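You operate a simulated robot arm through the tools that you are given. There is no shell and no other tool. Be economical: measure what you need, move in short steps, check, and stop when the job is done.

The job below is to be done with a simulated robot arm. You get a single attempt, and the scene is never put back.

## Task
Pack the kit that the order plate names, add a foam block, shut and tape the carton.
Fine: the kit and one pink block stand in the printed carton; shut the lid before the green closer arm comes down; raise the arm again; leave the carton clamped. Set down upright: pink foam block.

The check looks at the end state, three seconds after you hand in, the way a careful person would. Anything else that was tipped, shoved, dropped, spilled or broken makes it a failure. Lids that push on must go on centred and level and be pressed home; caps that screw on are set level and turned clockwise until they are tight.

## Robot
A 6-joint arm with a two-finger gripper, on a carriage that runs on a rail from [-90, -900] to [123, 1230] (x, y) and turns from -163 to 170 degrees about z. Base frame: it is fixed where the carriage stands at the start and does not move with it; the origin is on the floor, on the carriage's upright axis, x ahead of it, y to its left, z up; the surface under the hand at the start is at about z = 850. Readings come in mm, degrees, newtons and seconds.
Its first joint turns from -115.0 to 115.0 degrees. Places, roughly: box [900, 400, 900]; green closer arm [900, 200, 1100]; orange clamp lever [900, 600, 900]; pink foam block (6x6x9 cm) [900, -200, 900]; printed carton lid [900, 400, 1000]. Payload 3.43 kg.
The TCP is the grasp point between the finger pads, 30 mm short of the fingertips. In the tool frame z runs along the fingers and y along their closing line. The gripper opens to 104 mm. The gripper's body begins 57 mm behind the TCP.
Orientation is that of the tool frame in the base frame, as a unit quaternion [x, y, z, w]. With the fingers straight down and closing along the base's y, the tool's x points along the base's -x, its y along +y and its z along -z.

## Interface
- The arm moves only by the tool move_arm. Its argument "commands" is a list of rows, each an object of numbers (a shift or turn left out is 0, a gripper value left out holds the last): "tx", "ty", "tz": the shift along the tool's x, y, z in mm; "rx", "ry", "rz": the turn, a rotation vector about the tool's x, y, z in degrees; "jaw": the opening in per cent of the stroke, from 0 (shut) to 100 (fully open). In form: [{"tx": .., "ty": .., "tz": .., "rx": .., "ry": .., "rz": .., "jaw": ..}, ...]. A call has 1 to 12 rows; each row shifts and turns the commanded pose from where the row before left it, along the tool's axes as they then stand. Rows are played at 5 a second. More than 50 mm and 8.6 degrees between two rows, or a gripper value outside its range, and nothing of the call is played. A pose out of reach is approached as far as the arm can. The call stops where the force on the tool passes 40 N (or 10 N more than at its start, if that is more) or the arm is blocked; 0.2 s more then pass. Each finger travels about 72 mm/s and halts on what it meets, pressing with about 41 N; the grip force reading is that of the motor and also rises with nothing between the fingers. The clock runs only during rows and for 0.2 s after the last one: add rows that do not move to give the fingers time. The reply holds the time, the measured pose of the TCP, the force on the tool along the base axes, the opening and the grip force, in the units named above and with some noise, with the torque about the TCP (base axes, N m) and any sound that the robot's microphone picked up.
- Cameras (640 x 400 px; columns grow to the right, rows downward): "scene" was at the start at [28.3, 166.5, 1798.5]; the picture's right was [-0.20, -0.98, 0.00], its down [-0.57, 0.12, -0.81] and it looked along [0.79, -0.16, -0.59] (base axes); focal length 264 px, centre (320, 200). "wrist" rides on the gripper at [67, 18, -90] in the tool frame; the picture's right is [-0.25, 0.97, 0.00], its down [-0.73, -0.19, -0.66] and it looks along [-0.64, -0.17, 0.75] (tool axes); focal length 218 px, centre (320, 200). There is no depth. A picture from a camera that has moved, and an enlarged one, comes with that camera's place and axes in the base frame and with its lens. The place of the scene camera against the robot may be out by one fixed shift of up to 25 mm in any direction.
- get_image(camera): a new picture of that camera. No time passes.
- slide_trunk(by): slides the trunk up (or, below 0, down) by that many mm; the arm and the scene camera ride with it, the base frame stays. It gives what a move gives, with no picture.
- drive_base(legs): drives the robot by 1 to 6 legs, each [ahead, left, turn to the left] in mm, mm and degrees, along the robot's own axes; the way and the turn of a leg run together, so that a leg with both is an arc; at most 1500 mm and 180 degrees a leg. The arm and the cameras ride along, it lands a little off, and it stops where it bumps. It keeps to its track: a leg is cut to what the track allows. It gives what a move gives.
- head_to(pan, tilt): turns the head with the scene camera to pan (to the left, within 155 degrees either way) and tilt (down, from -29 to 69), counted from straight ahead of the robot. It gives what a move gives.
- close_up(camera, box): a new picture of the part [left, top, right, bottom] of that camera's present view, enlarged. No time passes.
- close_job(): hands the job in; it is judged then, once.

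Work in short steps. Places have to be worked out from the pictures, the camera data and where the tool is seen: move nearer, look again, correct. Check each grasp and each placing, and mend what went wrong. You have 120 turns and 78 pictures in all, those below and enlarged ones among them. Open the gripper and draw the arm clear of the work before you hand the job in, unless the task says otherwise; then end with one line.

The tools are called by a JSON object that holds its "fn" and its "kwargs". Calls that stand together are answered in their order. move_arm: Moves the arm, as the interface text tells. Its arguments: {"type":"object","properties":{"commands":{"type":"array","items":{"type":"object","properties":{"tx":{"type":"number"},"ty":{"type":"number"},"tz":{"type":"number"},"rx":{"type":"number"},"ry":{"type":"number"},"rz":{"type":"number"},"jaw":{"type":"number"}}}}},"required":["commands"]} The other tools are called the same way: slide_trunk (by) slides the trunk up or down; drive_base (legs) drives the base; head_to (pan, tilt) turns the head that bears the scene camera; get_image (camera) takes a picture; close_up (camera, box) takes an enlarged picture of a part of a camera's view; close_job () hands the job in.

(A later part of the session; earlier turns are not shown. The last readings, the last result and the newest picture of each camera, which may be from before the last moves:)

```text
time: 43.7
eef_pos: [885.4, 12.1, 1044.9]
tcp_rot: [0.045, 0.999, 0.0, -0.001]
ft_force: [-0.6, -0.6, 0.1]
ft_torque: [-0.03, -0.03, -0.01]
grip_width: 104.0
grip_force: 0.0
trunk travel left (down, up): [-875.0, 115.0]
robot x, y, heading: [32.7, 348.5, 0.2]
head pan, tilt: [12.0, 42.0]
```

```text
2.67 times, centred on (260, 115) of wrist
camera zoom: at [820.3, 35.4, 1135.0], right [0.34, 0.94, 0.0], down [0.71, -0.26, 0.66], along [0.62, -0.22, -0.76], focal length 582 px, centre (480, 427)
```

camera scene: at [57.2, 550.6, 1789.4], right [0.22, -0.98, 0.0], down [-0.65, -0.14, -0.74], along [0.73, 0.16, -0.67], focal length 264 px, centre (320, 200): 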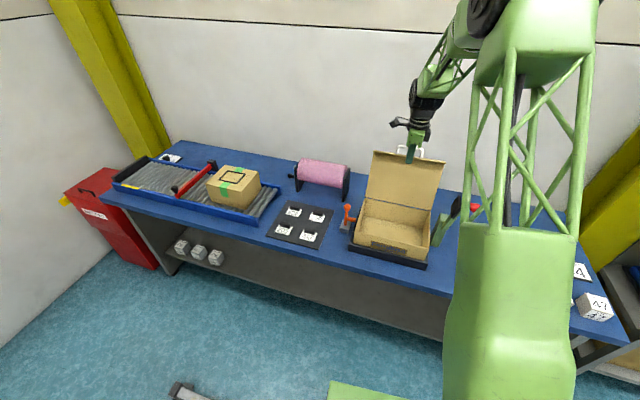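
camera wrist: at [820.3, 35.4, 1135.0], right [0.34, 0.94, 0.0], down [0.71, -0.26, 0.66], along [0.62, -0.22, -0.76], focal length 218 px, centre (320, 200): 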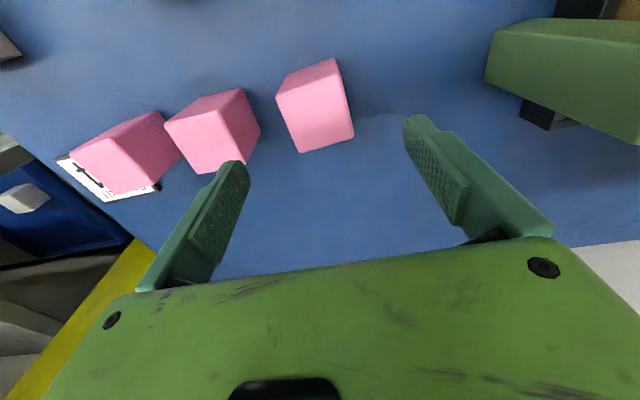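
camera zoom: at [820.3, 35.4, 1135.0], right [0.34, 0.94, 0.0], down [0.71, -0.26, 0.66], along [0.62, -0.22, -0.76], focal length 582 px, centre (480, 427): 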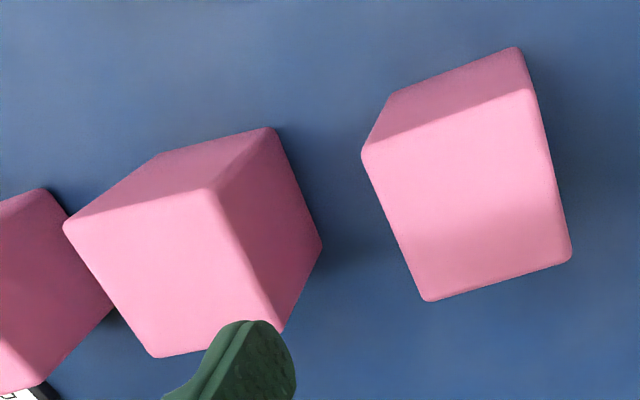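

The block stands on a 60×60 footprint centred near (889, 8) with its top at about 920–940. I'll correct and descend around it.

{"fn": "move_arm", "kwargs": {"commands": [{"tx": -4, "ty": -4, "tz": 35}, {"tz": 35}, {"tz": 35}, {"tz": 33}]}}

{"fn": "get_image", "kwargs": {"camera": "wrist"}}

```text
time: 44.7
eef_pos: [889.7, 8.3, 905.2]
tcp_rot: [0.045, 0.999, 0.0, -0.001]
ft_force: [-0.4, -0.2, 0.7]
ft_torque: [-0.02, 0.01, 0.0]
grip_width: 104.0
grip_force: 0.1
trunk travel left (down, up): [-875.0, 115.0]
robot x, y, heading: [35.8, 347.5, 0.6]
head pan, tilt: [12.0, 42.0]
```

```text
42 pictures are left
camera wrist: at [824.0, 32.1, 994.3], right [0.34, 0.94, 0.0], down [0.71, -0.26, 0.66], along [0.62, -0.22, -0.75], focal length 218 px, centre (320, 200)
```

wrist: 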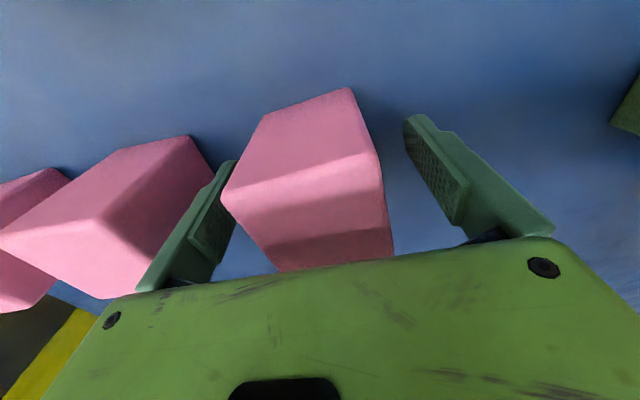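

The fingers sit on both sides of the block with no contact force. Closing.

{"fn": "move_arm", "kwargs": {"commands": [{"ty": -2}, {"jaw": 60}, {"jaw": 40}, {"jaw": 0}, {}, {}, {}]}}

{"fn": "get_image", "kwargs": {"camera": "wrist"}}

```text
time: 46.3
eef_pos: [888.8, 7.3, 906.6]
tcp_rot: [0.045, 0.999, 0.0, -0.001]
ft_force: [-0.8, -0.9, -0.1]
ft_torque: [0.0, 0.0, -0.01]
grip_width: 58.9
grip_force: 41.6
trunk travel left (down, up): [-875.0, 115.0]
robot x, y, heading: [35.4, 348.0, 0.4]
head pan, tilt: [12.0, 42.0]
```

```text
41 pictures are left
camera wrist: at [823.8, 30.4, 995.1], right [0.34, 0.94, 0.0], down [0.71, -0.26, 0.66], along [0.62, -0.22, -0.76], focal length 218 px, centre (320, 200)
```

wrist: 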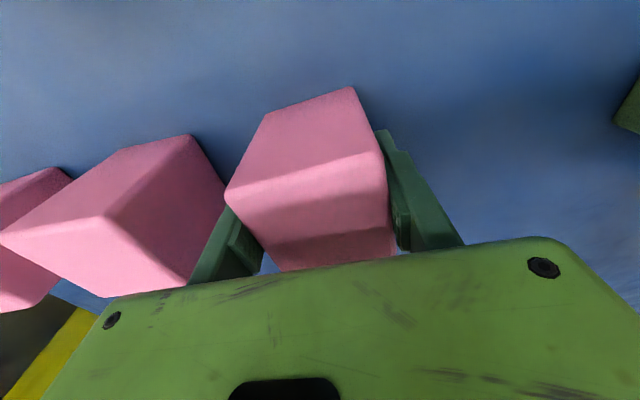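

The foam is held upright. Lifting straight up.

{"fn": "move_arm", "kwargs": {"commands": [{"tz": -15}, {"tz": -30}, {"tz": -43}, {"tz": -43}, {"tz": -43}, {"tz": -43}, {"tz": -43}, {"tz": -43}, {"tz": -43}, {"tz": -43}]}}

{"fn": "move_arm", "kwargs": {"commands": [{"tx": 2.5, "ty": 44}, {"tx": 2.5, "ty": 44}, {"tx": 2.5, "ty": 44}, {"tx": 2.5, "ty": 44}, {"tx": 4, "ty": 44}, {"tx": 4, "ty": 44}, {"tx": 4, "ty": 44}, {"tx": 4, "ty": 44}]}}

{"fn": "get_image", "kwargs": {"camera": "wrist"}}

```text
time: 48.5
eef_pos: [892.4, 8.8, 1295.2]
tcp_rot: [0.045, 0.999, 0.0, 0.0]
ft_force: [-0.6, -1.4, -0.1]
ft_torque: [0.0, -0.01, -0.04]
grip_width: 58.9
grip_force: 41.4
trunk travel left (down, up): [-875.0, 115.0]
robot x, y, heading: [35.8, 346.4, 0.5]
head pan, tilt: [12.0, 42.0]
```

```text
time: 50.3
eef_pos: [895.4, 361.4, 1294.3]
tcp_rot: [0.046, 0.999, 0.0, -0.002]
ft_force: [-0.1, -0.6, -0.7]
ft_torque: [-0.04, 0.0, 0.03]
grip_width: 58.6
grip_force: 41.1
trunk travel left (down, up): [-875.0, 115.0]
robot x, y, heading: [35.1, 348.5, 0.5]
head pan, tilt: [12.0, 42.0]
```

```text
40 pictures are left
camera wrist: at [830.1, 384.2, 1384.0], right [0.34, 0.94, 0.0], down [0.71, -0.26, 0.66], along [0.62, -0.22, -0.76], focal length 218 px, centre (320, 200)
```

wrist: 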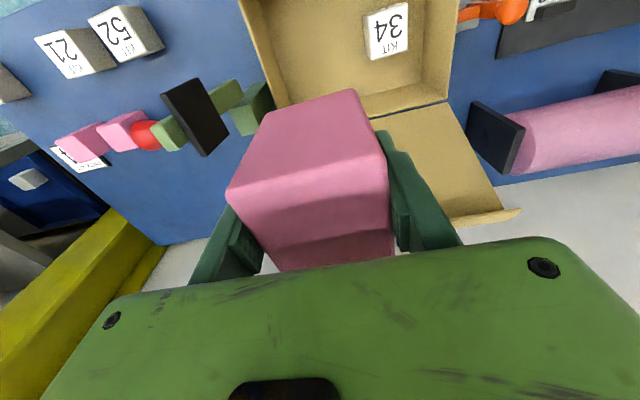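

The foam is over the right half of the carton. Lowering.

{"fn": "move_arm", "kwargs": {"commands": [{"tx": 3, "tz": 42}, {"tx": 2, "tz": 42}, {"tz": 42}, {"tz": 42}, {"tz": 42}, {"tz": 40}, {"tz": 40}, {"tz": 40}, {"tz": 35}]}}

{"fn": "get_image", "kwargs": {"camera": "wrist"}}

```text
time: 52.3
eef_pos: [891.5, 361.3, 926.5]
tcp_rot: [0.045, 0.999, 0.0, -0.001]
ft_force: [0.0, -0.6, -0.2]
ft_torque: [-0.02, -0.01, 0.0]
grip_width: 58.5
grip_force: 40.6
trunk travel left (down, up): [-875.0, 115.0]
robot x, y, heading: [37.8, 351.3, 0.5]
head pan, tilt: [12.0, 42.0]
```

```text
39 pictures are left
camera wrist: at [826.4, 384.1, 1017.0], right [0.34, 0.94, 0.0], down [0.71, -0.26, 0.66], along [0.62, -0.22, -0.76], focal length 218 px, centre (320, 200)
```

wrist: 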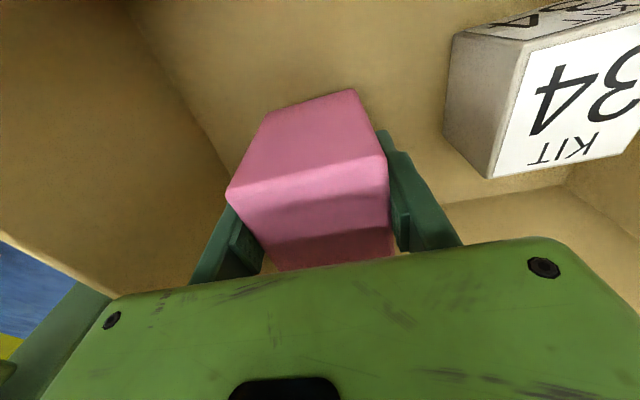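

Clear of the walls and the kit. Small steps down to contact.

{"fn": "move_arm", "kwargs": {"commands": [{"tz": 5}, {"tz": 4}, {"tz": 2}]}}

{"fn": "move_arm", "kwargs": {"commands": [{"tz": 2}, {"tz": 1.5}]}}

```text
time: 53.1
eef_pos: [891.0, 360.5, 918.2]
tcp_rot: [0.046, 0.999, 0.0, -0.001]
ft_force: [0.1, 0.7, -0.6]
ft_torque: [-0.02, 0.01, 0.0]
grip_width: 58.5
grip_force: 40.8
trunk travel left (down, up): [-875.0, 115.0]
robot x, y, heading: [36.0, 350.5, 0.3]
head pan, tilt: [12.0, 42.0]
```

```text
time: 53.7
eef_pos: [892.3, 360.4, 915.9]
tcp_rot: [0.045, 0.999, 0.0, -0.001]
ft_force: [0.8, -0.5, 0.0]
ft_torque: [-0.03, 0.0, -0.01]
grip_width: 58.4
grip_force: 40.5
trunk travel left (down, up): [-875.0, 115.0]
robot x, y, heading: [34.0, 349.4, 0.3]
head pan, tilt: [12.0, 42.0]
```

{"fn": "move_arm", "kwargs": {"commands": [{"tz": 2}, {"tz": 1.5}]}}

{"fn": "move_arm", "kwargs": {"commands": [{"tz": 1.5}, {"tz": 1}]}}

```text
time: 54.3
eef_pos: [891.1, 359.8, 912.5]
tcp_rot: [0.045, 0.999, 0.0, -0.001]
ft_force: [0.3, 1.3, -0.6]
ft_torque: [-0.02, 0.02, 0.01]
grip_width: 58.6
grip_force: 41.7
trunk travel left (down, up): [-875.0, 115.0]
robot x, y, heading: [35.9, 350.8, 0.4]
head pan, tilt: [12.0, 42.0]
```

```text
time: 54.9
eef_pos: [889.6, 359.9, 910.9]
tcp_rot: [0.045, 0.999, 0.0, 0.001]
ft_force: [-0.8, -2.4, 11.2]
ft_torque: [-0.09, 0.09, 0.0]
grip_width: 58.2
grip_force: 40.9
trunk travel left (down, up): [-875.0, 115.0]
robot x, y, heading: [31.7, 344.6, 0.6]
head pan, tilt: [12.0, 42.0]
```

Contact reached. Releasing and rising.

{"fn": "move_arm", "kwargs": {"commands": [{"jaw": 64}, {"jaw": 72}, {"jaw": 76}, {}, {"tz": -30}, {"tz": -40}, {"tz": -45}, {"tz": -45}, {"tz": -45}, {"tz": -45}, {"tz": -45}]}}

{"fn": "get_image", "kwargs": {"camera": "wrist"}}

```text
time: 57.3
eef_pos: [893.0, 364.2, 1208.1]
tcp_rot: [0.046, 0.999, 0.0, -0.001]
ft_force: [-0.3, -0.3, 0.6]
ft_torque: [0.0, -0.02, 0.02]
grip_width: 79.0
grip_force: 0.1
trunk travel left (down, up): [-875.0, 115.0]
robot x, y, heading: [35.4, 348.2, 0.4]
head pan, tilt: [12.0, 42.0]
```

```text
38 pictures are left
camera wrist: at [826.6, 387.4, 1297.9], right [0.34, 0.94, 0.0], down [0.71, -0.26, 0.66], along [0.62, -0.22, -0.75], focal length 218 px, centre (320, 200)
```

wrist: 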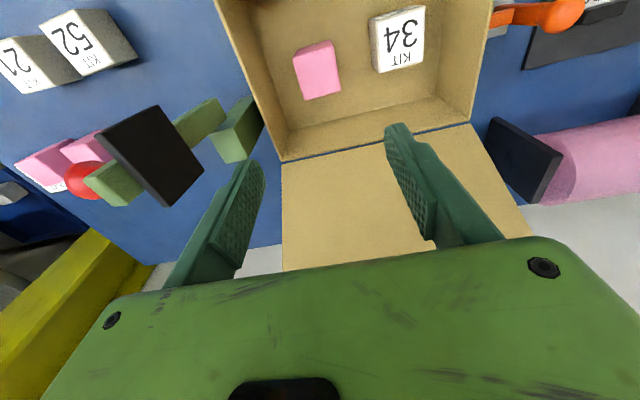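

Both are standing in the carton. Now I'll inspect the clamp lever and closer arm.

{"fn": "close_up", "kwargs": {"camera": "scene", "box": [325, 180, 405, 240]}}

{"fn": "close_up", "kwargs": {"camera": "wrist", "box": [20, 60, 300, 240]}}

```text
6.67 times, centred on (365, 210) of scene
camera zoom: at [56.8, 550.5, 1789.3], right [0.22, -0.98, 0.0], down [-0.65, -0.14, -0.74], along [0.73, 0.16, -0.67], focal length 1757 px, centre (20, 133)
```

zoom: 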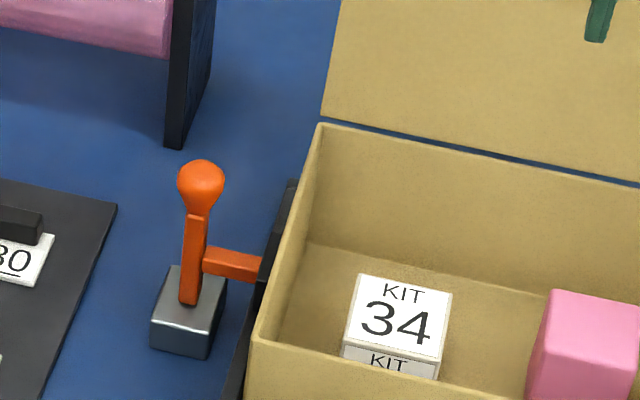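

```text
2.22 times, centred on (160, 150) of wrist
camera zoom: at [826.6, 387.4, 1297.9], right [0.34, 0.94, 0.0], down [0.71, -0.26, 0.66], along [0.62, -0.22, -0.75], focal length 485 px, centre (676, 311)
```

zoom: 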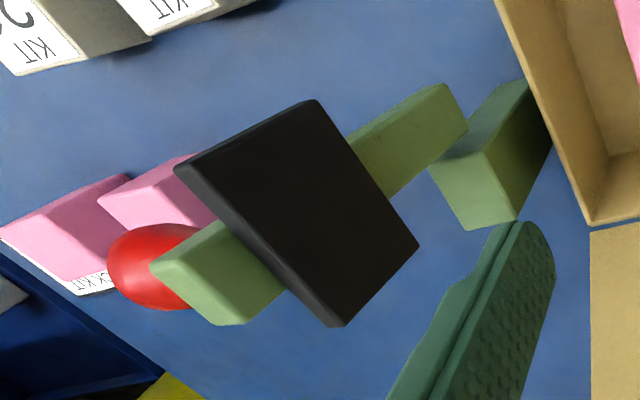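

Both items stand properly, and the lever's arm bears on the carton side, so it appears clamped. To shut the lid I'll go back to the handle by retracing the exit path.

{"fn": "move_arm", "kwargs": {"commands": [{"tz": -45, "ty": 20}, {"tz": -45, "ty": 20}, {"tx": -10.7, "ty": 19, "jaw": 22}, {"rz": 8.26}, {"rz": 8.26}, {"rz": 8.26}, {"rz": 8.26}, {"rz": 8.26}, {"rz": 8.26}, {"rz": 8.26}, {"rz": 8.26}, {"rz": 8.26}]}}

{"fn": "move_arm", "kwargs": {"commands": [{"rz": 8.26}, {"rz": 8.26}, {}]}}

```text
time: 59.9
eef_pos: [907.4, 420.3, 1294.3]
tcp_rot: [0.642, 0.767, -0.001, 0.0]
ft_force: [-0.5, 0.3, 0.0]
ft_torque: [0.04, 0.0, -0.01]
grip_width: 22.8
grip_force: 0.0
trunk travel left (down, up): [-875.0, 115.0]
robot x, y, heading: [34.5, 347.9, 0.5]
head pan, tilt: [12.0, 42.0]
```

```text
time: 60.7
eef_pos: [907.5, 419.8, 1294.9]
tcp_rot: [0.743, 0.669, -0.001, 0.0]
ft_force: [-0.5, -0.3, 0.3]
ft_torque: [0.0, 0.0, 0.01]
grip_width: 22.8
grip_force: 0.0
trunk travel left (down, up): [-875.0, 115.0]
robot x, y, heading: [35.4, 349.4, 0.5]
head pan, tilt: [12.0, 42.0]
```

Retracing the tilt, stopping short of the bar to check alignment.

{"fn": "move_arm", "kwargs": {"commands": [{"tz": -4, "tx": 2, "ty": 1.5, "rx": -7.76, "jaw": 28}, {"ty": 20, "rx": -7.76}, {"ty": 20, "rx": -7.76}, {"ty": 20, "rx": -7.76}, {"ty": 20, "rx": -7.76}, {"ty": 20}, {"tz": 45}]}}

{"fn": "get_image", "kwargs": {"camera": "wrist"}}

```text
time: 62.3
eef_pos: [1022.3, 408.1, 1298.9]
tcp_rot: [0.701, 0.632, 0.221, 0.247]
ft_force: [-0.6, 0.1, -0.4]
ft_torque: [0.0, -0.03, -0.02]
grip_width: 29.0
grip_force: 0.0
out of reach, approached as far as the arm can: row 5
trunk travel left (down, up): [-875.0, 115.0]
robot x, y, heading: [37.5, 349.2, 0.5]
head pan, tilt: [12.0, 42.0]
```

```text
35 pictures are left
camera wrist: at [987.6, 480.0, 1380.2], right [0.72, -0.33, 0.6], down [-0.63, -0.67, 0.39], along [0.27, -0.67, -0.69], focal length 218 px, centre (320, 200)
```

wrist: 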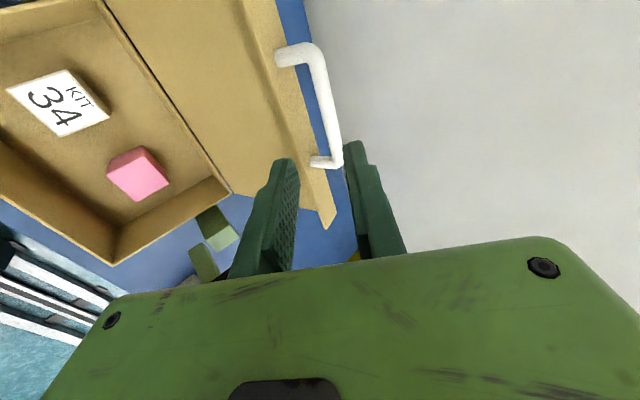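

The remaining offset is about 6 mm along the closing direction. Approaching the bar.

{"fn": "move_arm", "kwargs": {"commands": [{"ty": 6, "tz": 15}, {"tz": 20}, {"tz": 20}, {"tz": 17}]}}

{"fn": "get_image", "kwargs": {"camera": "wrist"}}

```text
time: 63.3
eef_pos: [1074.7, 401.8, 1248.7]
tcp_rot: [0.701, 0.632, 0.221, 0.246]
ft_force: [0.3, -0.6, -0.2]
ft_torque: [0.01, -0.02, 0.0]
grip_width: 29.1
grip_force: 0.1
trunk travel left (down, up): [-875.0, 115.0]
robot x, y, heading: [35.4, 348.0, 0.5]
head pan, tilt: [12.0, 42.0]
```

```text
34 pictures are left
camera wrist: at [1039.3, 473.5, 1328.1], right [0.72, -0.33, 0.6], down [-0.63, -0.67, 0.39], along [0.27, -0.67, -0.69], focal length 218 px, centre (320, 200)
```

wrist: 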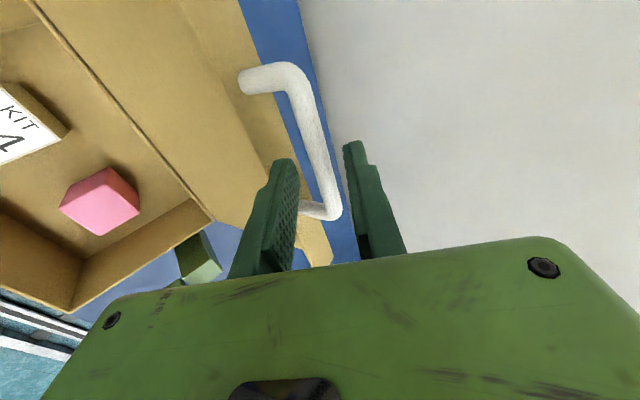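

The bar is between the fingers as before. Gripping.

{"fn": "move_arm", "kwargs": {"commands": [{"tz": 3}, {"jaw": 0}, {}, {}]}}

```text
time: 64.3
eef_pos: [1074.7, 401.3, 1245.5]
tcp_rot: [0.702, 0.631, 0.221, 0.246]
ft_force: [0.6, -0.2, -0.5]
ft_torque: [0.0, 0.02, -0.02]
grip_width: 0.0
grip_force: 35.1
trunk travel left (down, up): [-875.0, 115.0]
robot x, y, heading: [35.1, 350.4, 0.5]
head pan, tilt: [12.0, 42.0]
```

The grip missed (width 0). Looking.

{"fn": "get_image", "kwargs": {"camera": "wrist"}}

{"fn": "close_up", "kwargs": {"camera": "scene", "box": [350, 110, 470, 200]}}

```text
33 pictures are left
camera wrist: at [1040.2, 472.7, 1326.5], right [0.72, -0.33, 0.6], down [-0.63, -0.67, 0.39], along [0.27, -0.67, -0.69], focal length 218 px, centre (320, 200)
```

wrist: 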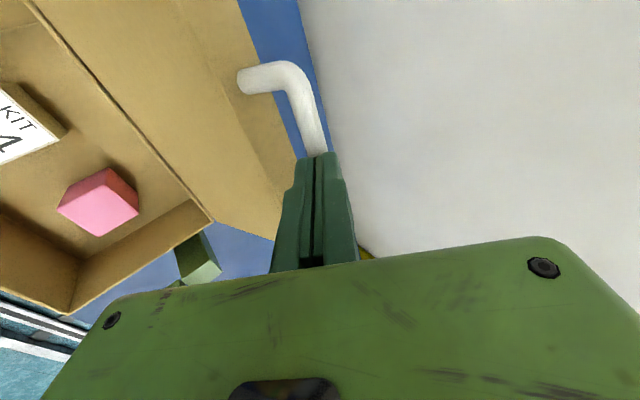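

```text
4.44 times, centred on (410, 155) of scene
camera zoom: at [57.5, 550.6, 1789.3], right [0.22, -0.98, 0.0], down [-0.65, -0.14, -0.74], along [0.73, 0.16, -0.67], focal length 1171 px, centre (-80, 400)
```

zoom: 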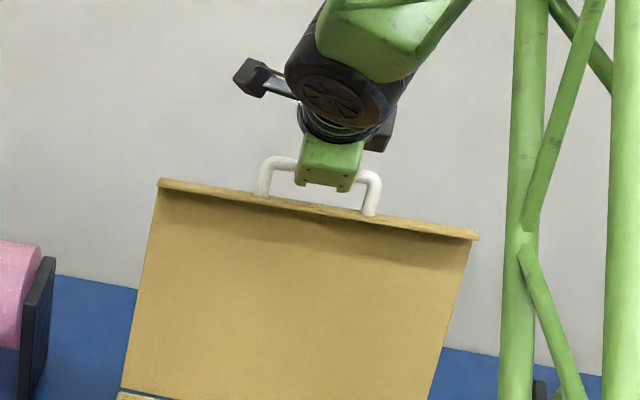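

The bar is just beyond the fingertips. Opening, advancing 18 mm, and gripping again.

{"fn": "move_arm", "kwargs": {"commands": [{"jaw": 30}, {}, {}, {"tz": 10}, {"tz": 8}, {"jaw": 0}, {}, {}, {}]}}

```text
time: 66.3
eef_pos: [1085.7, 401.1, 1231.6]
tcp_rot: [0.701, 0.631, 0.222, 0.247]
ft_force: [-0.2, -0.4, -0.6]
ft_torque: [-0.06, 0.02, 0.07]
grip_width: 12.1
grip_force: 40.7
trunk travel left (down, up): [-875.0, 115.0]
robot x, y, heading: [33.9, 345.1, 0.5]
head pan, tilt: [12.0, 42.0]
```

The bar is gripped (12 mm). I'll start swinging the lid back, two rows at a time with force checks.

{"fn": "move_arm", "kwargs": {"commands": [{"ty": -18.5, "tz": -29.7, "rx": 2.58}, {"ty": -23.7, "tz": -25.5, "rx": 2.58}]}}

```text
time: 66.9
eef_pos: [1022.5, 407.2, 1248.7]
tcp_rot: [0.711, 0.641, 0.193, 0.214]
ft_force: [-0.3, 2.3, -0.6]
ft_torque: [-0.14, 0.31, -0.17]
grip_width: 12.2
grip_force: 41.1
trunk travel left (down, up): [-875.0, 115.0]
robot x, y, heading: [37.1, 350.6, 0.4]
head pan, tilt: [12.0, 42.0]
```

{"fn": "move_arm", "kwargs": {"commands": [{"ty": -28, "tz": -20.7, "rx": 2.58}, {"ty": -31.2, "tz": -15.2, "rx": 2.58}]}}

{"fn": "get_image", "kwargs": {"camera": "scene"}}

```text
time: 67.5
eef_pos: [951.6, 413.2, 1248.4]
tcp_rot: [0.721, 0.649, 0.163, 0.182]
ft_force: [0.1, 3.3, 0.2]
ft_torque: [-0.02, 0.17, -0.06]
grip_width: 12.4
grip_force: 40.5
trunk travel left (down, up): [-875.0, 115.0]
robot x, y, heading: [33.9, 349.6, 0.6]
head pan, tilt: [12.0, 42.0]
```

```text
31 pictures are left
camera scene: at [58.2, 550.8, 1789.3], right [0.22, -0.98, 0.0], down [-0.65, -0.14, -0.74], along [0.73, 0.16, -0.67], focal length 264 px, centre (320, 200)
```

scene: 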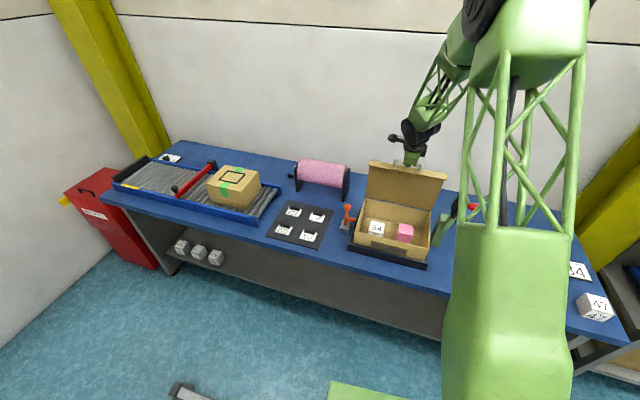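

The lid follows. Continuing.

{"fn": "move_arm", "kwargs": {"commands": [{"ty": -33.5, "tz": -9, "rx": 2.58}, {"ty": -34.6, "tz": -2.6, "rx": 2.58}, {"ty": -34.5, "tz": 4, "rx": 2.58}]}}

```text
time: 68.3
eef_pos: [855.0, 425.1, 1208.3]
tcp_rot: [0.732, 0.657, 0.119, 0.133]
ft_force: [3.2, -2.5, -0.2]
ft_torque: [-0.16, -0.13, -0.05]
grip_width: 12.0
grip_force: 40.8
trunk travel left (down, up): [-875.0, 115.0]
robot x, y, heading: [37.6, 350.2, 0.3]
head pan, tilt: [12.0, 42.0]
```

{"fn": "move_arm", "kwargs": {"commands": [{"ty": -33.2, "tz": 10.3, "rx": 2.58}, {"ty": -30.7, "tz": 16.3, "rx": 2.58}, {"ty": -27.1, "tz": 21.8, "rx": 2.58}]}}

```text
time: 69.1
eef_pos: [781.9, 432.8, 1136.4]
tcp_rot: [0.739, 0.664, 0.075, 0.083]
ft_force: [5.9, 0.1, 0.5]
ft_torque: [-0.88, 0.13, -0.21]
grip_width: 12.2
grip_force: 41.1
trunk travel left (down, up): [-875.0, 115.0]
robot x, y, heading: [39.0, 348.8, 0.5]
head pan, tilt: [12.0, 42.0]
```

{"fn": "move_arm", "kwargs": {"commands": [{"ty": -21.5, "tz": 26.6, "rx": 2.58}, {"ty": -16.5, "tz": 30.4, "rx": 2.58}]}}

```text
time: 69.7
eef_pos: [756.0, 434.2, 1072.2]
tcp_rot: [0.742, 0.668, 0.045, 0.05]
ft_force: [-0.3, 5.0, -0.6]
ft_torque: [-0.44, 0.3, 0.0]
grip_width: 12.3
grip_force: 40.6
trunk travel left (down, up): [-875.0, 115.0]
robot x, y, heading: [36.8, 349.9, 0.4]
head pan, tilt: [12.0, 42.0]
```

{"fn": "move_arm", "kwargs": {"commands": [{"ty": -11.5, "tz": 33.1, "rx": 2.58}, {"ty": -5.3, "tz": 35, "rx": 2.58}]}}

```text
time: 70.3
eef_pos: [745.6, 435.8, 1002.8]
tcp_rot: [0.744, 0.668, 0.015, 0.016]
ft_force: [-9.1, -1.7, -0.8]
ft_torque: [-0.7, 0.42, -0.03]
grip_width: 12.5
grip_force: 41.0
trunk travel left (down, up): [-875.0, 115.0]
robot x, y, heading: [34.8, 347.7, 0.2]
head pan, tilt: [12.0, 42.0]
```

About 30 mm remain. Lowering gently to shut.

{"fn": "move_arm", "kwargs": {"commands": [{"ty": 0, "tz": 12, "rx": 1.3}, {"ty": 0, "tz": 10, "rx": 1.3}, {"tz": 4}]}}

```text
time: 71.1
eef_pos: [747.8, 435.8, 979.0]
tcp_rot: [0.743, 0.669, 0.0, 0.001]
ft_force: [-11.4, -2.3, 23.4]
ft_torque: [-0.09, 0.15, 0.1]
grip_width: 12.2
grip_force: 40.9
trunk travel left (down, up): [-875.0, 115.0]
robot x, y, heading: [32.7, 351.9, 0.5]
head pan, tilt: [12.0, 42.0]
```

Resistance of 23 N: the lid is seated. Releasing with jaw 27 and rising.

{"fn": "move_arm", "kwargs": {"commands": [{"tz": 1}, {"jaw": 27}, {}, {}, {"tz": -40}, {"tz": -45}, {"tz": -45}, {"tz": -45}, {"tz": -45}]}}

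{"fn": "get_image", "kwargs": {"camera": "wrist"}}

{"fn": "close_up", "kwargs": {"camera": "scene", "box": [330, 160, 490, 280]}}

```text
time: 73.1
eef_pos: [750.4, 436.5, 1195.4]
tcp_rot: [0.744, 0.668, 0.0, 0.0]
ft_force: [1.1, -1.4, -0.3]
ft_torque: [-0.05, 0.02, 0.0]
grip_width: 28.2
grip_force: 0.0
trunk travel left (down, up): [-875.0, 115.0]
robot x, y, heading: [35.8, 345.7, 0.6]
head pan, tilt: [12.0, 42.0]
```

```text
30 pictures are left
camera wrist: at [775.5, 500.8, 1284.0], right [0.94, -0.35, 0.0], down [-0.27, -0.71, 0.66], along [-0.23, -0.61, -0.75], focal length 218 px, centre (320, 200)
```

wrist: 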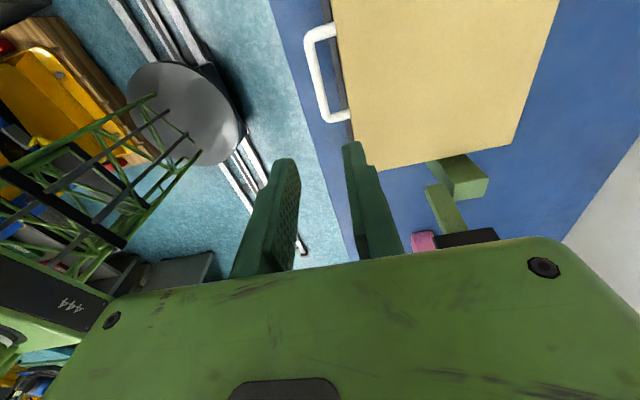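

```text
3.33 times, centred on (410, 220) of scene
camera zoom: at [57.1, 550.4, 1789.3], right [0.22, -0.98, 0.0], down [-0.65, -0.14, -0.74], along [0.73, 0.16, -0.67], focal length 878 px, centre (20, 133)
```

zoom: 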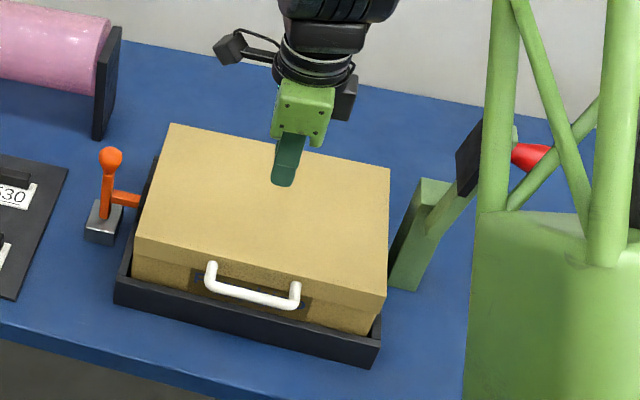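

The lid is shut squarely. Next is the closer arm: its knob is near (870, 130, 1122), with the pivot near (868, 240, 1030). With fingers closing along the depth axis, the knob can pivot in the grip. I'll move to view it from above.

{"fn": "move_arm", "kwargs": {"commands": [{"tx": -40.3, "ty": 24.2, "tz": -11}, {"tx": -40.3, "ty": 24.2, "tz": -11}, {"tx": -40.3, "ty": 24.2, "tz": -11}, {"tx": -40.3, "ty": 24.2, "tz": -11}, {"tx": -40.3, "ty": 24.2, "tz": -11}, {"tx": -40.3, "ty": 24.2, "tz": -11}, {}]}}

{"fn": "get_image", "kwargs": {"camera": "wrist"}}

```text
time: 74.7
eef_pos: [870.9, 179.7, 1262.2]
tcp_rot: [0.743, 0.669, -0.001, 0.0]
ft_force: [-0.1, 0.5, 0.1]
ft_torque: [0.01, 0.01, 0.01]
grip_width: 28.0
grip_force: 0.0
trunk travel left (down, up): [-875.0, 115.0]
robot x, y, heading: [33.7, 351.3, 0.7]
head pan, tilt: [12.0, 42.0]
```

```text
28 pictures are left
camera wrist: at [895.9, 244.5, 1351.8], right [0.94, -0.35, 0.0], down [-0.27, -0.71, 0.66], along [-0.23, -0.61, -0.75], focal length 218 px, centre (320, 200)
```

wrist: 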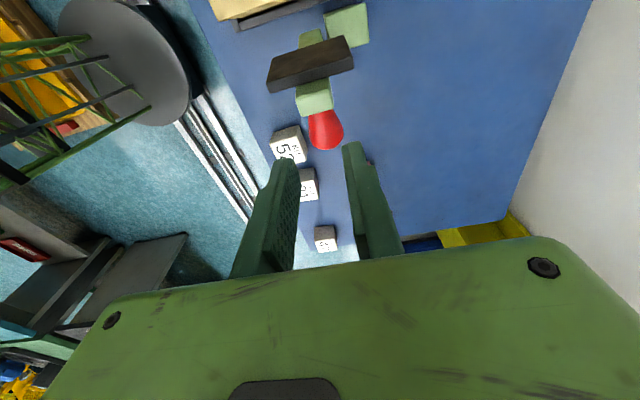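

{"fn": "close_up", "kwargs": {"camera": "wrist", "box": [230, 0, 410, 170]}}

```text
2.35 times, centred on (320, 85) of wrist
camera zoom: at [895.9, 244.5, 1351.8], right [0.94, -0.35, 0.0], down [-0.27, -0.71, 0.66], along [-0.23, -0.61, -0.75], focal length 514 px, centre (320, 471)
```

zoom: 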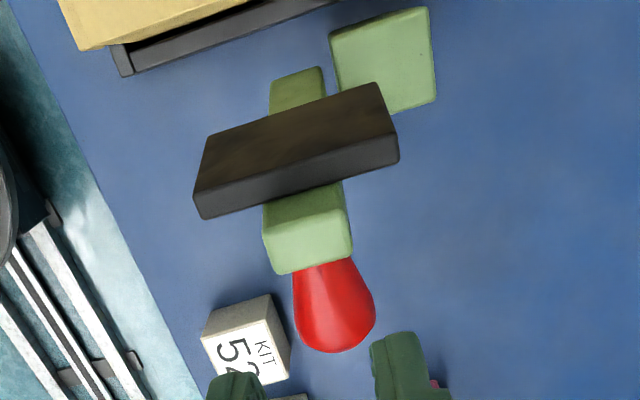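

Better triangulation gives the knob at (866, 162, 1148), the arm end at (872, 194, 1160) and the pivot near (870, 232, 985). I'll open to about 60 mm, move over the knob and descend around it.

{"fn": "move_arm", "kwargs": {"commands": [{"tx": -19.4, "ty": -2.9, "jaw": 60}, {}, {"tz": 35}, {"tz": 35}, {"tz": 20}]}}

{"fn": "get_image", "kwargs": {"camera": "wrist"}}

```text
time: 75.9
eef_pos: [861.4, 159.6, 1169.8]
tcp_rot: [0.744, 0.668, 0.0, 0.0]
ft_force: [0.1, 0.6, -0.9]
ft_torque: [-0.03, -0.02, -0.01]
grip_width: 62.4
grip_force: 0.0
trunk travel left (down, up): [-875.0, 115.0]
robot x, y, heading: [34.8, 343.7, 0.3]
head pan, tilt: [12.0, 42.0]
```

```text
26 pictures are left
camera wrist: at [886.4, 223.2, 1259.3], right [0.94, -0.35, 0.0], down [-0.27, -0.71, 0.66], along [-0.23, -0.61, -0.75], focal length 218 px, centre (320, 200)
```

wrist: 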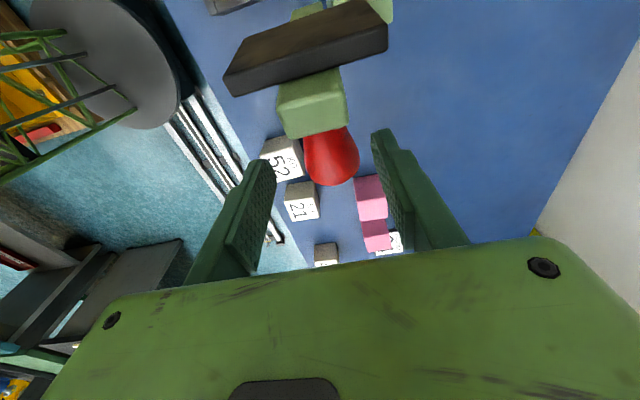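

The knob is centred near (871, 162, 1150). Shifting 8 mm along the closing axis, lowering 15, and gripping.

{"fn": "move_arm", "kwargs": {"commands": [{"ty": 8, "tx": 1}, {"tz": 15}, {"jaw": 30}, {"jaw": 0}, {}, {}, {}]}}

{"fn": "get_image", "kwargs": {"camera": "wrist"}}

```text
time: 77.6
eef_pos: [868.5, 159.1, 1156.7]
tcp_rot: [0.743, 0.669, -0.002, -0.002]
ft_force: [-7.6, 1.0, 2.1]
ft_torque: [0.41, 0.21, 0.05]
grip_width: 35.4
grip_force: 44.9
trunk travel left (down, up): [-875.0, 115.0]
robot x, y, heading: [33.4, 349.3, 0.6]
head pan, tilt: [12.0, 42.0]
stopped in row 7: the force on the tool passed its limit at 41 N (the readings are from after the stop); the commanded pose is now the measured one
```

```text
25 pictures are left
camera wrist: at [893.4, 224.9, 1245.3], right [0.94, -0.35, 0.0], down [-0.26, -0.71, 0.66], along [-0.24, -0.61, -0.75], focal length 218 px, centre (320, 200)
```

wrist: 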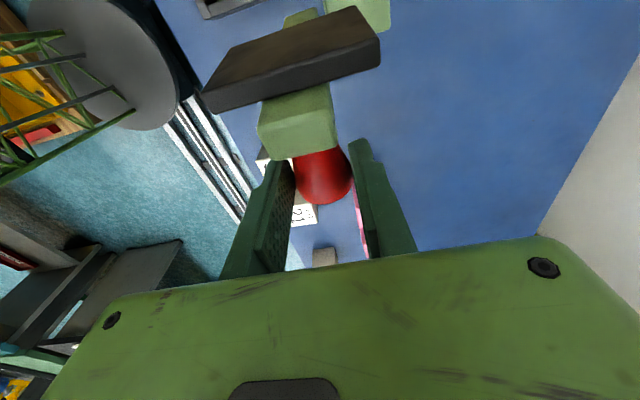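

The knob is gripped. I'll start the swing with small steps to learn the arc.

{"fn": "move_arm", "kwargs": {"commands": [{"tx": 6, "tz": -2.2}, {"tx": 6, "tz": -2}, {"tx": 6, "tz": -2}]}}

```text
time: 78.4
eef_pos: [870.6, 177.1, 1162.0]
tcp_rot: [0.744, 0.668, -0.001, -0.003]
ft_force: [-22.5, -10.0, 10.3]
ft_torque: [-1.48, 0.63, -0.1]
grip_width: 35.6
grip_force: 45.1
trunk travel left (down, up): [-875.0, 115.0]
robot x, y, heading: [29.9, 353.1, 0.6]
head pan, tilt: [12.0, 42.0]
```

Side force of −22 N along x: the grip centre is a few mm too far in. I'll ease it while continuing.

{"fn": "move_arm", "kwargs": {"commands": [{"ty": -3}, {"ty": -2, "tx": 4, "tz": -3}, {"tx": 6, "tz": -2}]}}

```text
time: 79.2
eef_pos: [870.4, 187.9, 1164.2]
tcp_rot: [0.744, 0.669, -0.001, -0.001]
ft_force: [33.5, -10.2, 2.9]
ft_torque: [-1.15, -0.91, 0.47]
grip_width: 35.4
grip_force: 45.0
trunk travel left (down, up): [-875.0, 115.0]
robot x, y, heading: [35.7, 350.1, 0.6]
head pan, tilt: [12.0, 42.0]
```

The x direction is stiff (about 11 N/mm). Correcting by +3 mm and going on.

{"fn": "move_arm", "kwargs": {"commands": [{"ty": 3}, {"tx": 7, "tz": -1.5}, {"tx": 7, "tz": -1.3}]}}

```text
time: 80.0
eef_pos: [872.3, 201.8, 1168.1]
tcp_rot: [0.744, 0.669, -0.002, -0.002]
ft_force: [13.5, -10.1, -1.2]
ft_torque: [-1.4, -0.12, 0.14]
grip_width: 35.5
grip_force: 45.0
trunk travel left (down, up): [-875.0, 115.0]
robot x, y, heading: [36.0, 346.7, 0.9]
head pan, tilt: [12.0, 42.0]
```

Forces are moderate and the model fits. Continuing over the top.

{"fn": "move_arm", "kwargs": {"commands": [{"tx": 12, "ty": 1, "tz": -1.2}, {"tx": 12, "tz": -0.8}, {"tx": 12, "tz": 0.2}, {"tx": 13, "tz": 1.2}]}}

```text
time: 81.0
eef_pos: [877.2, 250.7, 1170.1]
tcp_rot: [0.743, 0.669, -0.001, -0.001]
ft_force: [3.2, 1.4, 3.7]
ft_torque: [-0.09, -0.01, 0.15]
grip_width: 33.3
grip_force: 45.2
trunk travel left (down, up): [-875.0, 115.0]
robot x, y, heading: [31.2, 344.9, 0.7]
head pan, tilt: [12.0, 42.0]
```

The grip width changed slightly, so I'll check visually.

{"fn": "get_image", "kwargs": {"camera": "wrist"}}

```text
24 pictures are left
camera wrist: at [902.4, 316.2, 1259.2], right [0.94, -0.35, 0.0], down [-0.26, -0.71, 0.66], along [-0.23, -0.61, -0.75], focal length 218 px, centre (320, 200)
```

wrist: 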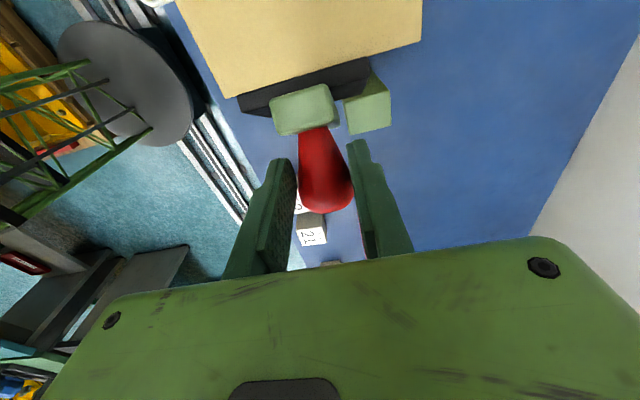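

The arm is about 18° past vertical and the knob still sits in the grip. Continuing downwards along the arc.

{"fn": "move_arm", "kwargs": {"commands": [{"tx": 12.5, "tz": 2}, {"tx": 12, "tz": 3}, {"tx": 12, "tz": 3.8}, {"tx": 11.7, "tz": 4.5}]}}

```text
time: 82.0
eef_pos: [882.3, 298.5, 1158.8]
tcp_rot: [0.744, 0.669, -0.001, -0.001]
ft_force: [-0.1, -1.5, 2.5]
ft_torque: [-0.54, 0.15, -0.05]
grip_width: 24.9
grip_force: 45.2
trunk travel left (down, up): [-875.0, 115.0]
robot x, y, heading: [34.7, 349.0, 0.5]
head pan, tilt: [12.0, 42.0]
```

The grip is narrowing, so the fingers are sliding on the knob. Check.

{"fn": "get_image", "kwargs": {"camera": "wrist"}}

{"fn": "close_up", "kwargs": {"camera": "scene", "box": [380, 120, 500, 240]}}

```text
23 pictures are left
camera wrist: at [907.3, 362.7, 1247.5], right [0.94, -0.35, -0.01], down [-0.26, -0.71, 0.66], along [-0.24, -0.61, -0.75], focal length 218 px, centre (320, 200)
```

wrist: 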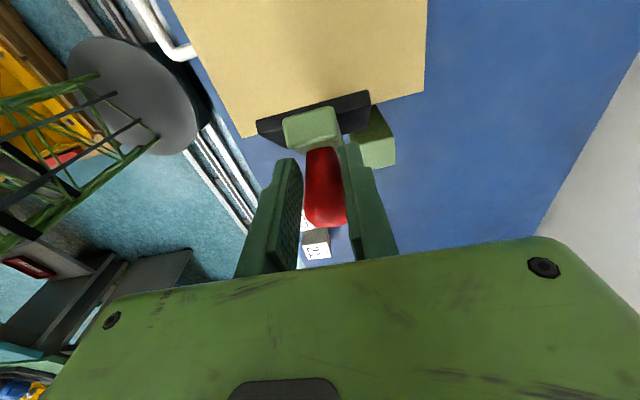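

```text
3.33 times, centred on (440, 180) of scene
camera zoom: at [57.2, 550.6, 1789.3], right [0.22, -0.98, 0.0], down [-0.65, -0.14, -0.74], along [0.73, 0.16, -0.67], focal length 878 px, centre (-80, 267)
```

zoom: 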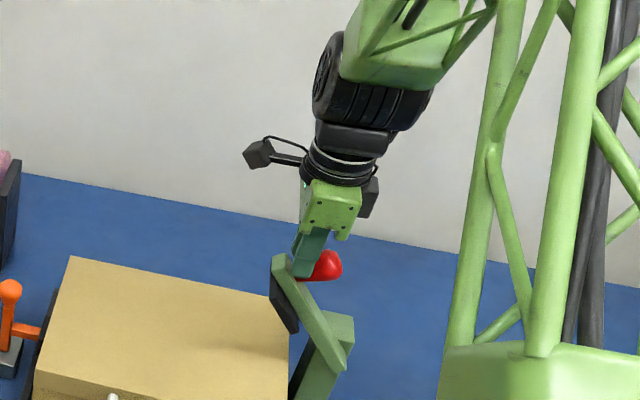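

The fingers have slid to the knob's neck against the arm, which still gives a firm hold. The arm leans left about 31°; I'll continue the arc with contact.

{"fn": "move_arm", "kwargs": {"commands": [{"tx": 11, "tz": 6}, {"tx": 11, "tz": 6.2}, {"tx": 11, "tz": 8.5}, {"tx": 11, "tz": 9.1}]}}

{"fn": "close_up", "kwargs": {"camera": "scene", "box": [360, 120, 480, 240]}}

```text
time: 83.0
eef_pos: [886.7, 345.3, 1126.8]
tcp_rot: [0.743, 0.669, -0.001, -0.001]
ft_force: [4.5, 12.6, 9.2]
ft_torque: [0.18, 0.04, 0.07]
grip_width: 6.0
grip_force: 34.4
trunk travel left (down, up): [-875.0, 115.0]
robot x, y, heading: [37.1, 349.5, 0.7]
head pan, tilt: [12.0, 42.0]
```

```text
3.33 times, centred on (420, 180) of scene
camera zoom: at [56.9, 551.8, 1789.2], right [0.22, -0.98, 0.0], down [-0.65, -0.15, -0.74], along [0.73, 0.16, -0.67], focal length 878 px, centre (-13, 267)
```

zoom: 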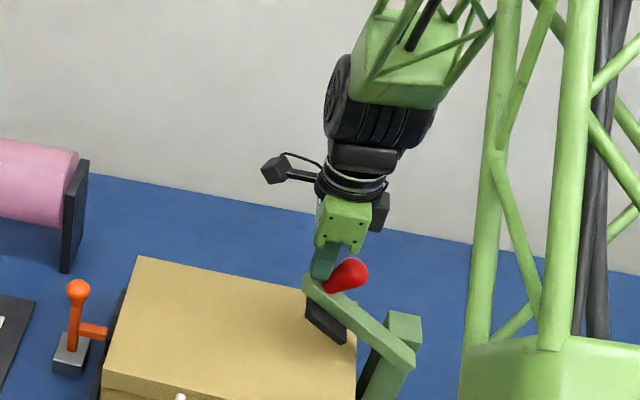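

The fingers slipped past the arm end, but the arm stays where it is (about half down). I'll rise, close the fingers, and look in order to press down on the knob from above.

{"fn": "move_arm", "kwargs": {"commands": [{"tz": -20}, {"tz": -30}, {"tz": -30, "jaw": 0}, {"tx": 20}, {}]}}

{"fn": "get_image", "kwargs": {"camera": "wrist"}}

```text
time: 84.2
eef_pos: [890.1, 362.6, 1206.4]
tcp_rot: [0.744, 0.668, -0.001, -0.002]
ft_force: [-0.2, 0.3, 0.3]
ft_torque: [-0.05, 0.01, -0.02]
grip_width: 0.1
grip_force: 34.8
trunk travel left (down, up): [-875.0, 115.0]
robot x, y, heading: [33.2, 346.3, 0.2]
head pan, tilt: [12.0, 42.0]
```

```text
20 pictures are left
camera wrist: at [915.5, 426.8, 1296.3], right [0.94, -0.35, 0.0], down [-0.26, -0.71, 0.66], along [-0.24, -0.61, -0.75], focal length 218 px, centre (320, 200)
```

wrist: 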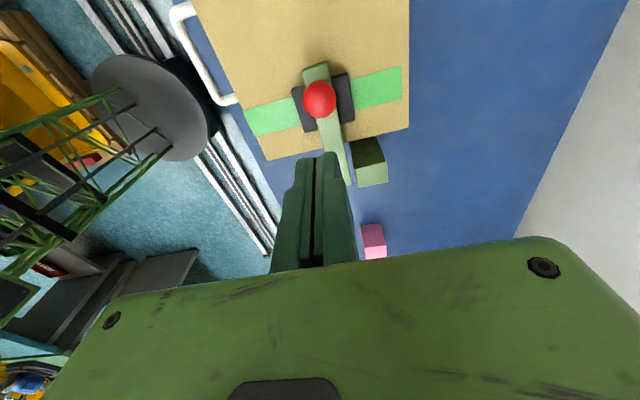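

The arm has come down and green tape now spans the lid. Next I raise the arm: the knob now points up near (888, 362, 1055), right below the gripper. Opening and going partway down.

{"fn": "move_arm", "kwargs": {"commands": [{"jaw": 62}, {}, {}, {"tz": 40}, {"tz": 40}, {}]}}

{"fn": "get_image", "kwargs": {"camera": "wrist"}}

{"fn": "close_up", "kwargs": {"camera": "scene", "box": [340, 140, 480, 260]}}

```text
time: 85.6
eef_pos: [890.7, 360.1, 1128.7]
tcp_rot: [0.744, 0.669, -0.001, 0.0]
ft_force: [0.2, -0.3, 0.0]
ft_torque: [0.02, -0.01, 0.04]
grip_width: 64.5
grip_force: 0.0
trunk travel left (down, up): [-875.0, 115.0]
robot x, y, heading: [34.4, 350.8, 0.2]
head pan, tilt: [12.0, 42.0]
```

```text
19 pictures are left
camera wrist: at [916.2, 425.0, 1217.1], right [0.94, -0.35, 0.0], down [-0.26, -0.71, 0.66], along [-0.24, -0.61, -0.75], focal length 218 px, centre (320, 200)
```

wrist: 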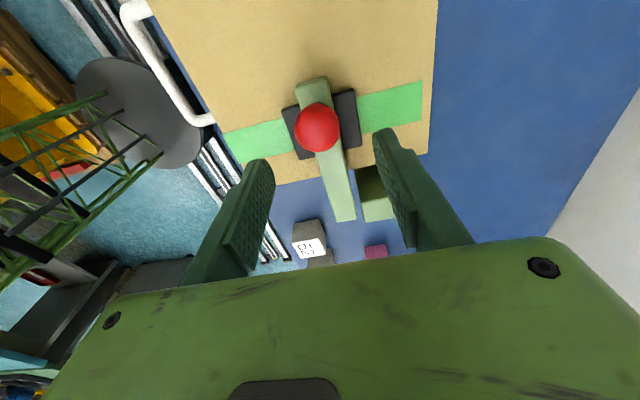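

```text
3.33 times, centred on (410, 200) of scene
camera zoom: at [57.7, 550.6, 1789.5], right [0.22, -0.98, 0.0], down [-0.65, -0.14, -0.74], along [0.73, 0.16, -0.67], focal length 878 px, centre (20, 200)
```

zoom: 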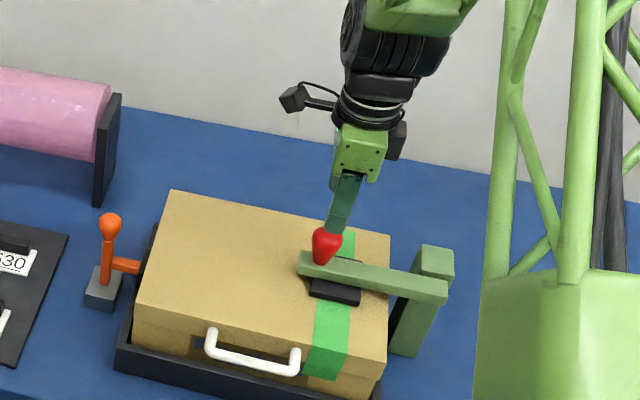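

Tape is applied across the carton. The knob is confirmed at (888, 363, 1053). Descending and gripping it.

{"fn": "move_arm", "kwargs": {"commands": [{"tx": 3, "ty": -2, "tz": 25}, {"tz": 25}, {"tz": 15}, {"jaw": 32}, {"jaw": 25}, {}]}}

```text
time: 87.0
eef_pos: [888.4, 364.5, 1063.2]
tcp_rot: [0.744, 0.668, -0.001, -0.001]
ft_force: [11.1, -1.4, -0.2]
ft_torque: [0.09, -0.33, 0.02]
grip_width: 35.5
grip_force: 45.4
trunk travel left (down, up): [-875.0, 115.0]
robot x, y, heading: [35.8, 350.4, 0.3]
head pan, tilt: [12.0, 42.0]
```

Gripped at 35 mm. Raising along the refined arc (pivot ≈ (217, 1013), r ≈ 151).

{"fn": "move_arm", "kwargs": {"commands": [{"tx": -4, "tz": -12, "ty": 1}, {"tx": -4.7, "tz": -12}, {"tx": -6.3, "tz": -11.6}]}}

```text
time: 87.8
eef_pos: [887.2, 349.4, 1099.3]
tcp_rot: [0.743, 0.669, -0.002, -0.002]
ft_force: [-9.3, -3.2, -0.2]
ft_torque: [-0.6, -0.12, -0.12]
grip_width: 35.9
grip_force: 32.5
trunk travel left (down, up): [-875.0, 115.0]
robot x, y, heading: [33.2, 348.1, 0.5]
head pan, tilt: [12.0, 42.0]
```

{"fn": "move_arm", "kwargs": {"commands": [{"tx": -6.9, "tz": -11.2, "jaw": 15}, {"tx": -8.4, "tz": -10.1}, {"tx": -8.5, "tz": -10.1}, {"tx": -10, "tz": -8.5}, {"tx": -10.2, "tz": -8.4}]}}

```text
time: 89.0
eef_pos: [883.4, 305.9, 1147.6]
tcp_rot: [0.744, 0.668, 0.0, -0.001]
ft_force: [-3.8, 5.8, -2.4]
ft_torque: [0.86, -0.38, -0.1]
grip_width: 35.2
grip_force: 45.1
trunk travel left (down, up): [-875.0, 115.0]
robot x, y, heading: [35.7, 350.8, 0.5]
head pan, tilt: [12.0, 42.0]
```

{"fn": "move_arm", "kwargs": {"commands": [{"tx": -11.2, "tz": -7.2}, {"tx": -11.6, "tz": -6}, {"tx": -12.2, "tz": -5}, {"tx": -12.5, "tz": -4}]}}

```text
time: 90.0
eef_pos: [877.6, 257.7, 1168.5]
tcp_rot: [0.744, 0.668, -0.001, -0.001]
ft_force: [9.7, 7.5, 5.4]
ft_torque: [0.99, -0.44, -0.02]
grip_width: 35.8
grip_force: 45.1
trunk travel left (down, up): [-875.0, 115.0]
robot x, y, heading: [33.3, 348.2, 0.5]
head pan, tilt: [12.0, 42.0]
```

Steady. Continuing past vertical toward its original rest.

{"fn": "move_arm", "kwargs": {"commands": [{"tx": -12.9, "tz": -2.8}, {"tx": -13, "tz": -1.7}, {"tx": -13.2, "tz": -0.6}, {"tx": -13.2, "tz": 0.6}, {"tx": -13, "tz": 1.7}]}}

```text
time: 91.2
eef_pos: [872.2, 193.0, 1171.8]
tcp_rot: [0.743, 0.669, -0.002, -0.002]
ft_force: [21.5, -3.9, -0.9]
ft_torque: [-0.3, -0.23, -0.18]
grip_width: 35.4
grip_force: 41.3
trunk travel left (down, up): [-875.0, 115.0]
robot x, y, heading: [35.4, 349.9, 0.5]
head pan, tilt: [12.0, 42.0]
```

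{"fn": "move_arm", "kwargs": {"commands": [{"tx": -10, "ty": 2, "tz": 4}, {"tx": -10, "tz": 4}, {"tx": -8, "tz": 4}, {"tx": -3, "tz": 1.5}]}}

{"fn": "get_image", "kwargs": {"camera": "wrist"}}

```text
time: 92.2
eef_pos: [867.2, 163.1, 1157.7]
tcp_rot: [0.744, 0.668, -0.001, -0.001]
ft_force: [-7.9, -7.2, 33.6]
ft_torque: [0.8, 0.18, 0.03]
grip_width: 35.5
grip_force: 45.4
trunk travel left (down, up): [-875.0, 115.0]
robot x, y, heading: [32.7, 350.2, 0.4]
head pan, tilt: [12.0, 42.0]
```

```text
17 pictures are left
camera wrist: at [893.4, 227.3, 1247.9], right [0.94, -0.35, 0.0], down [-0.27, -0.71, 0.66], along [-0.23, -0.61, -0.75], focal length 218 px, centre (320, 200)
```

wrist: 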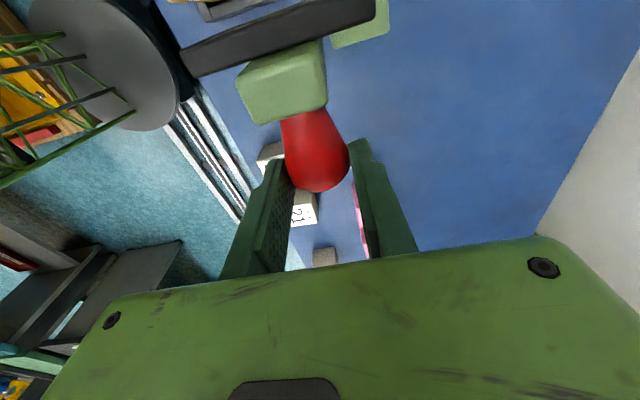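

The arm is nearly back; upward force shows I'm pressing down too much. Relieve and push further right.

{"fn": "move_arm", "kwargs": {"commands": [{"tz": -5}, {"tx": -5}, {"tx": -5, "tz": 1}, {"tx": -5, "tz": 1.5}]}}

{"fn": "get_image", "kwargs": {"camera": "wrist"}}

```text
time: 93.2
eef_pos: [868.4, 151.0, 1158.9]
tcp_rot: [0.743, 0.669, -0.002, -0.002]
ft_force: [-26.1, 17.7, -28.6]
ft_torque: [0.58, 0.34, 0.08]
grip_width: 35.6
grip_force: 44.9
trunk travel left (down, up): [-875.0, 115.0]
robot x, y, heading: [39.3, 348.7, 0.5]
head pan, tilt: [12.0, 42.0]
```

```text
16 pictures are left
camera wrist: at [892.7, 215.7, 1248.5], right [0.94, -0.35, -0.01], down [-0.26, -0.71, 0.66], along [-0.24, -0.61, -0.75], focal length 218 px, centre (320, 200)
```

wrist: 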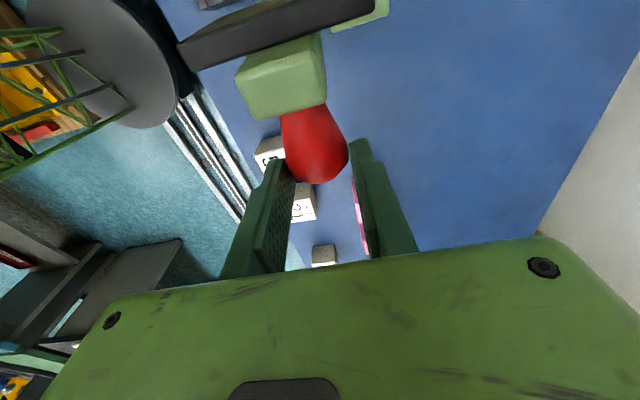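

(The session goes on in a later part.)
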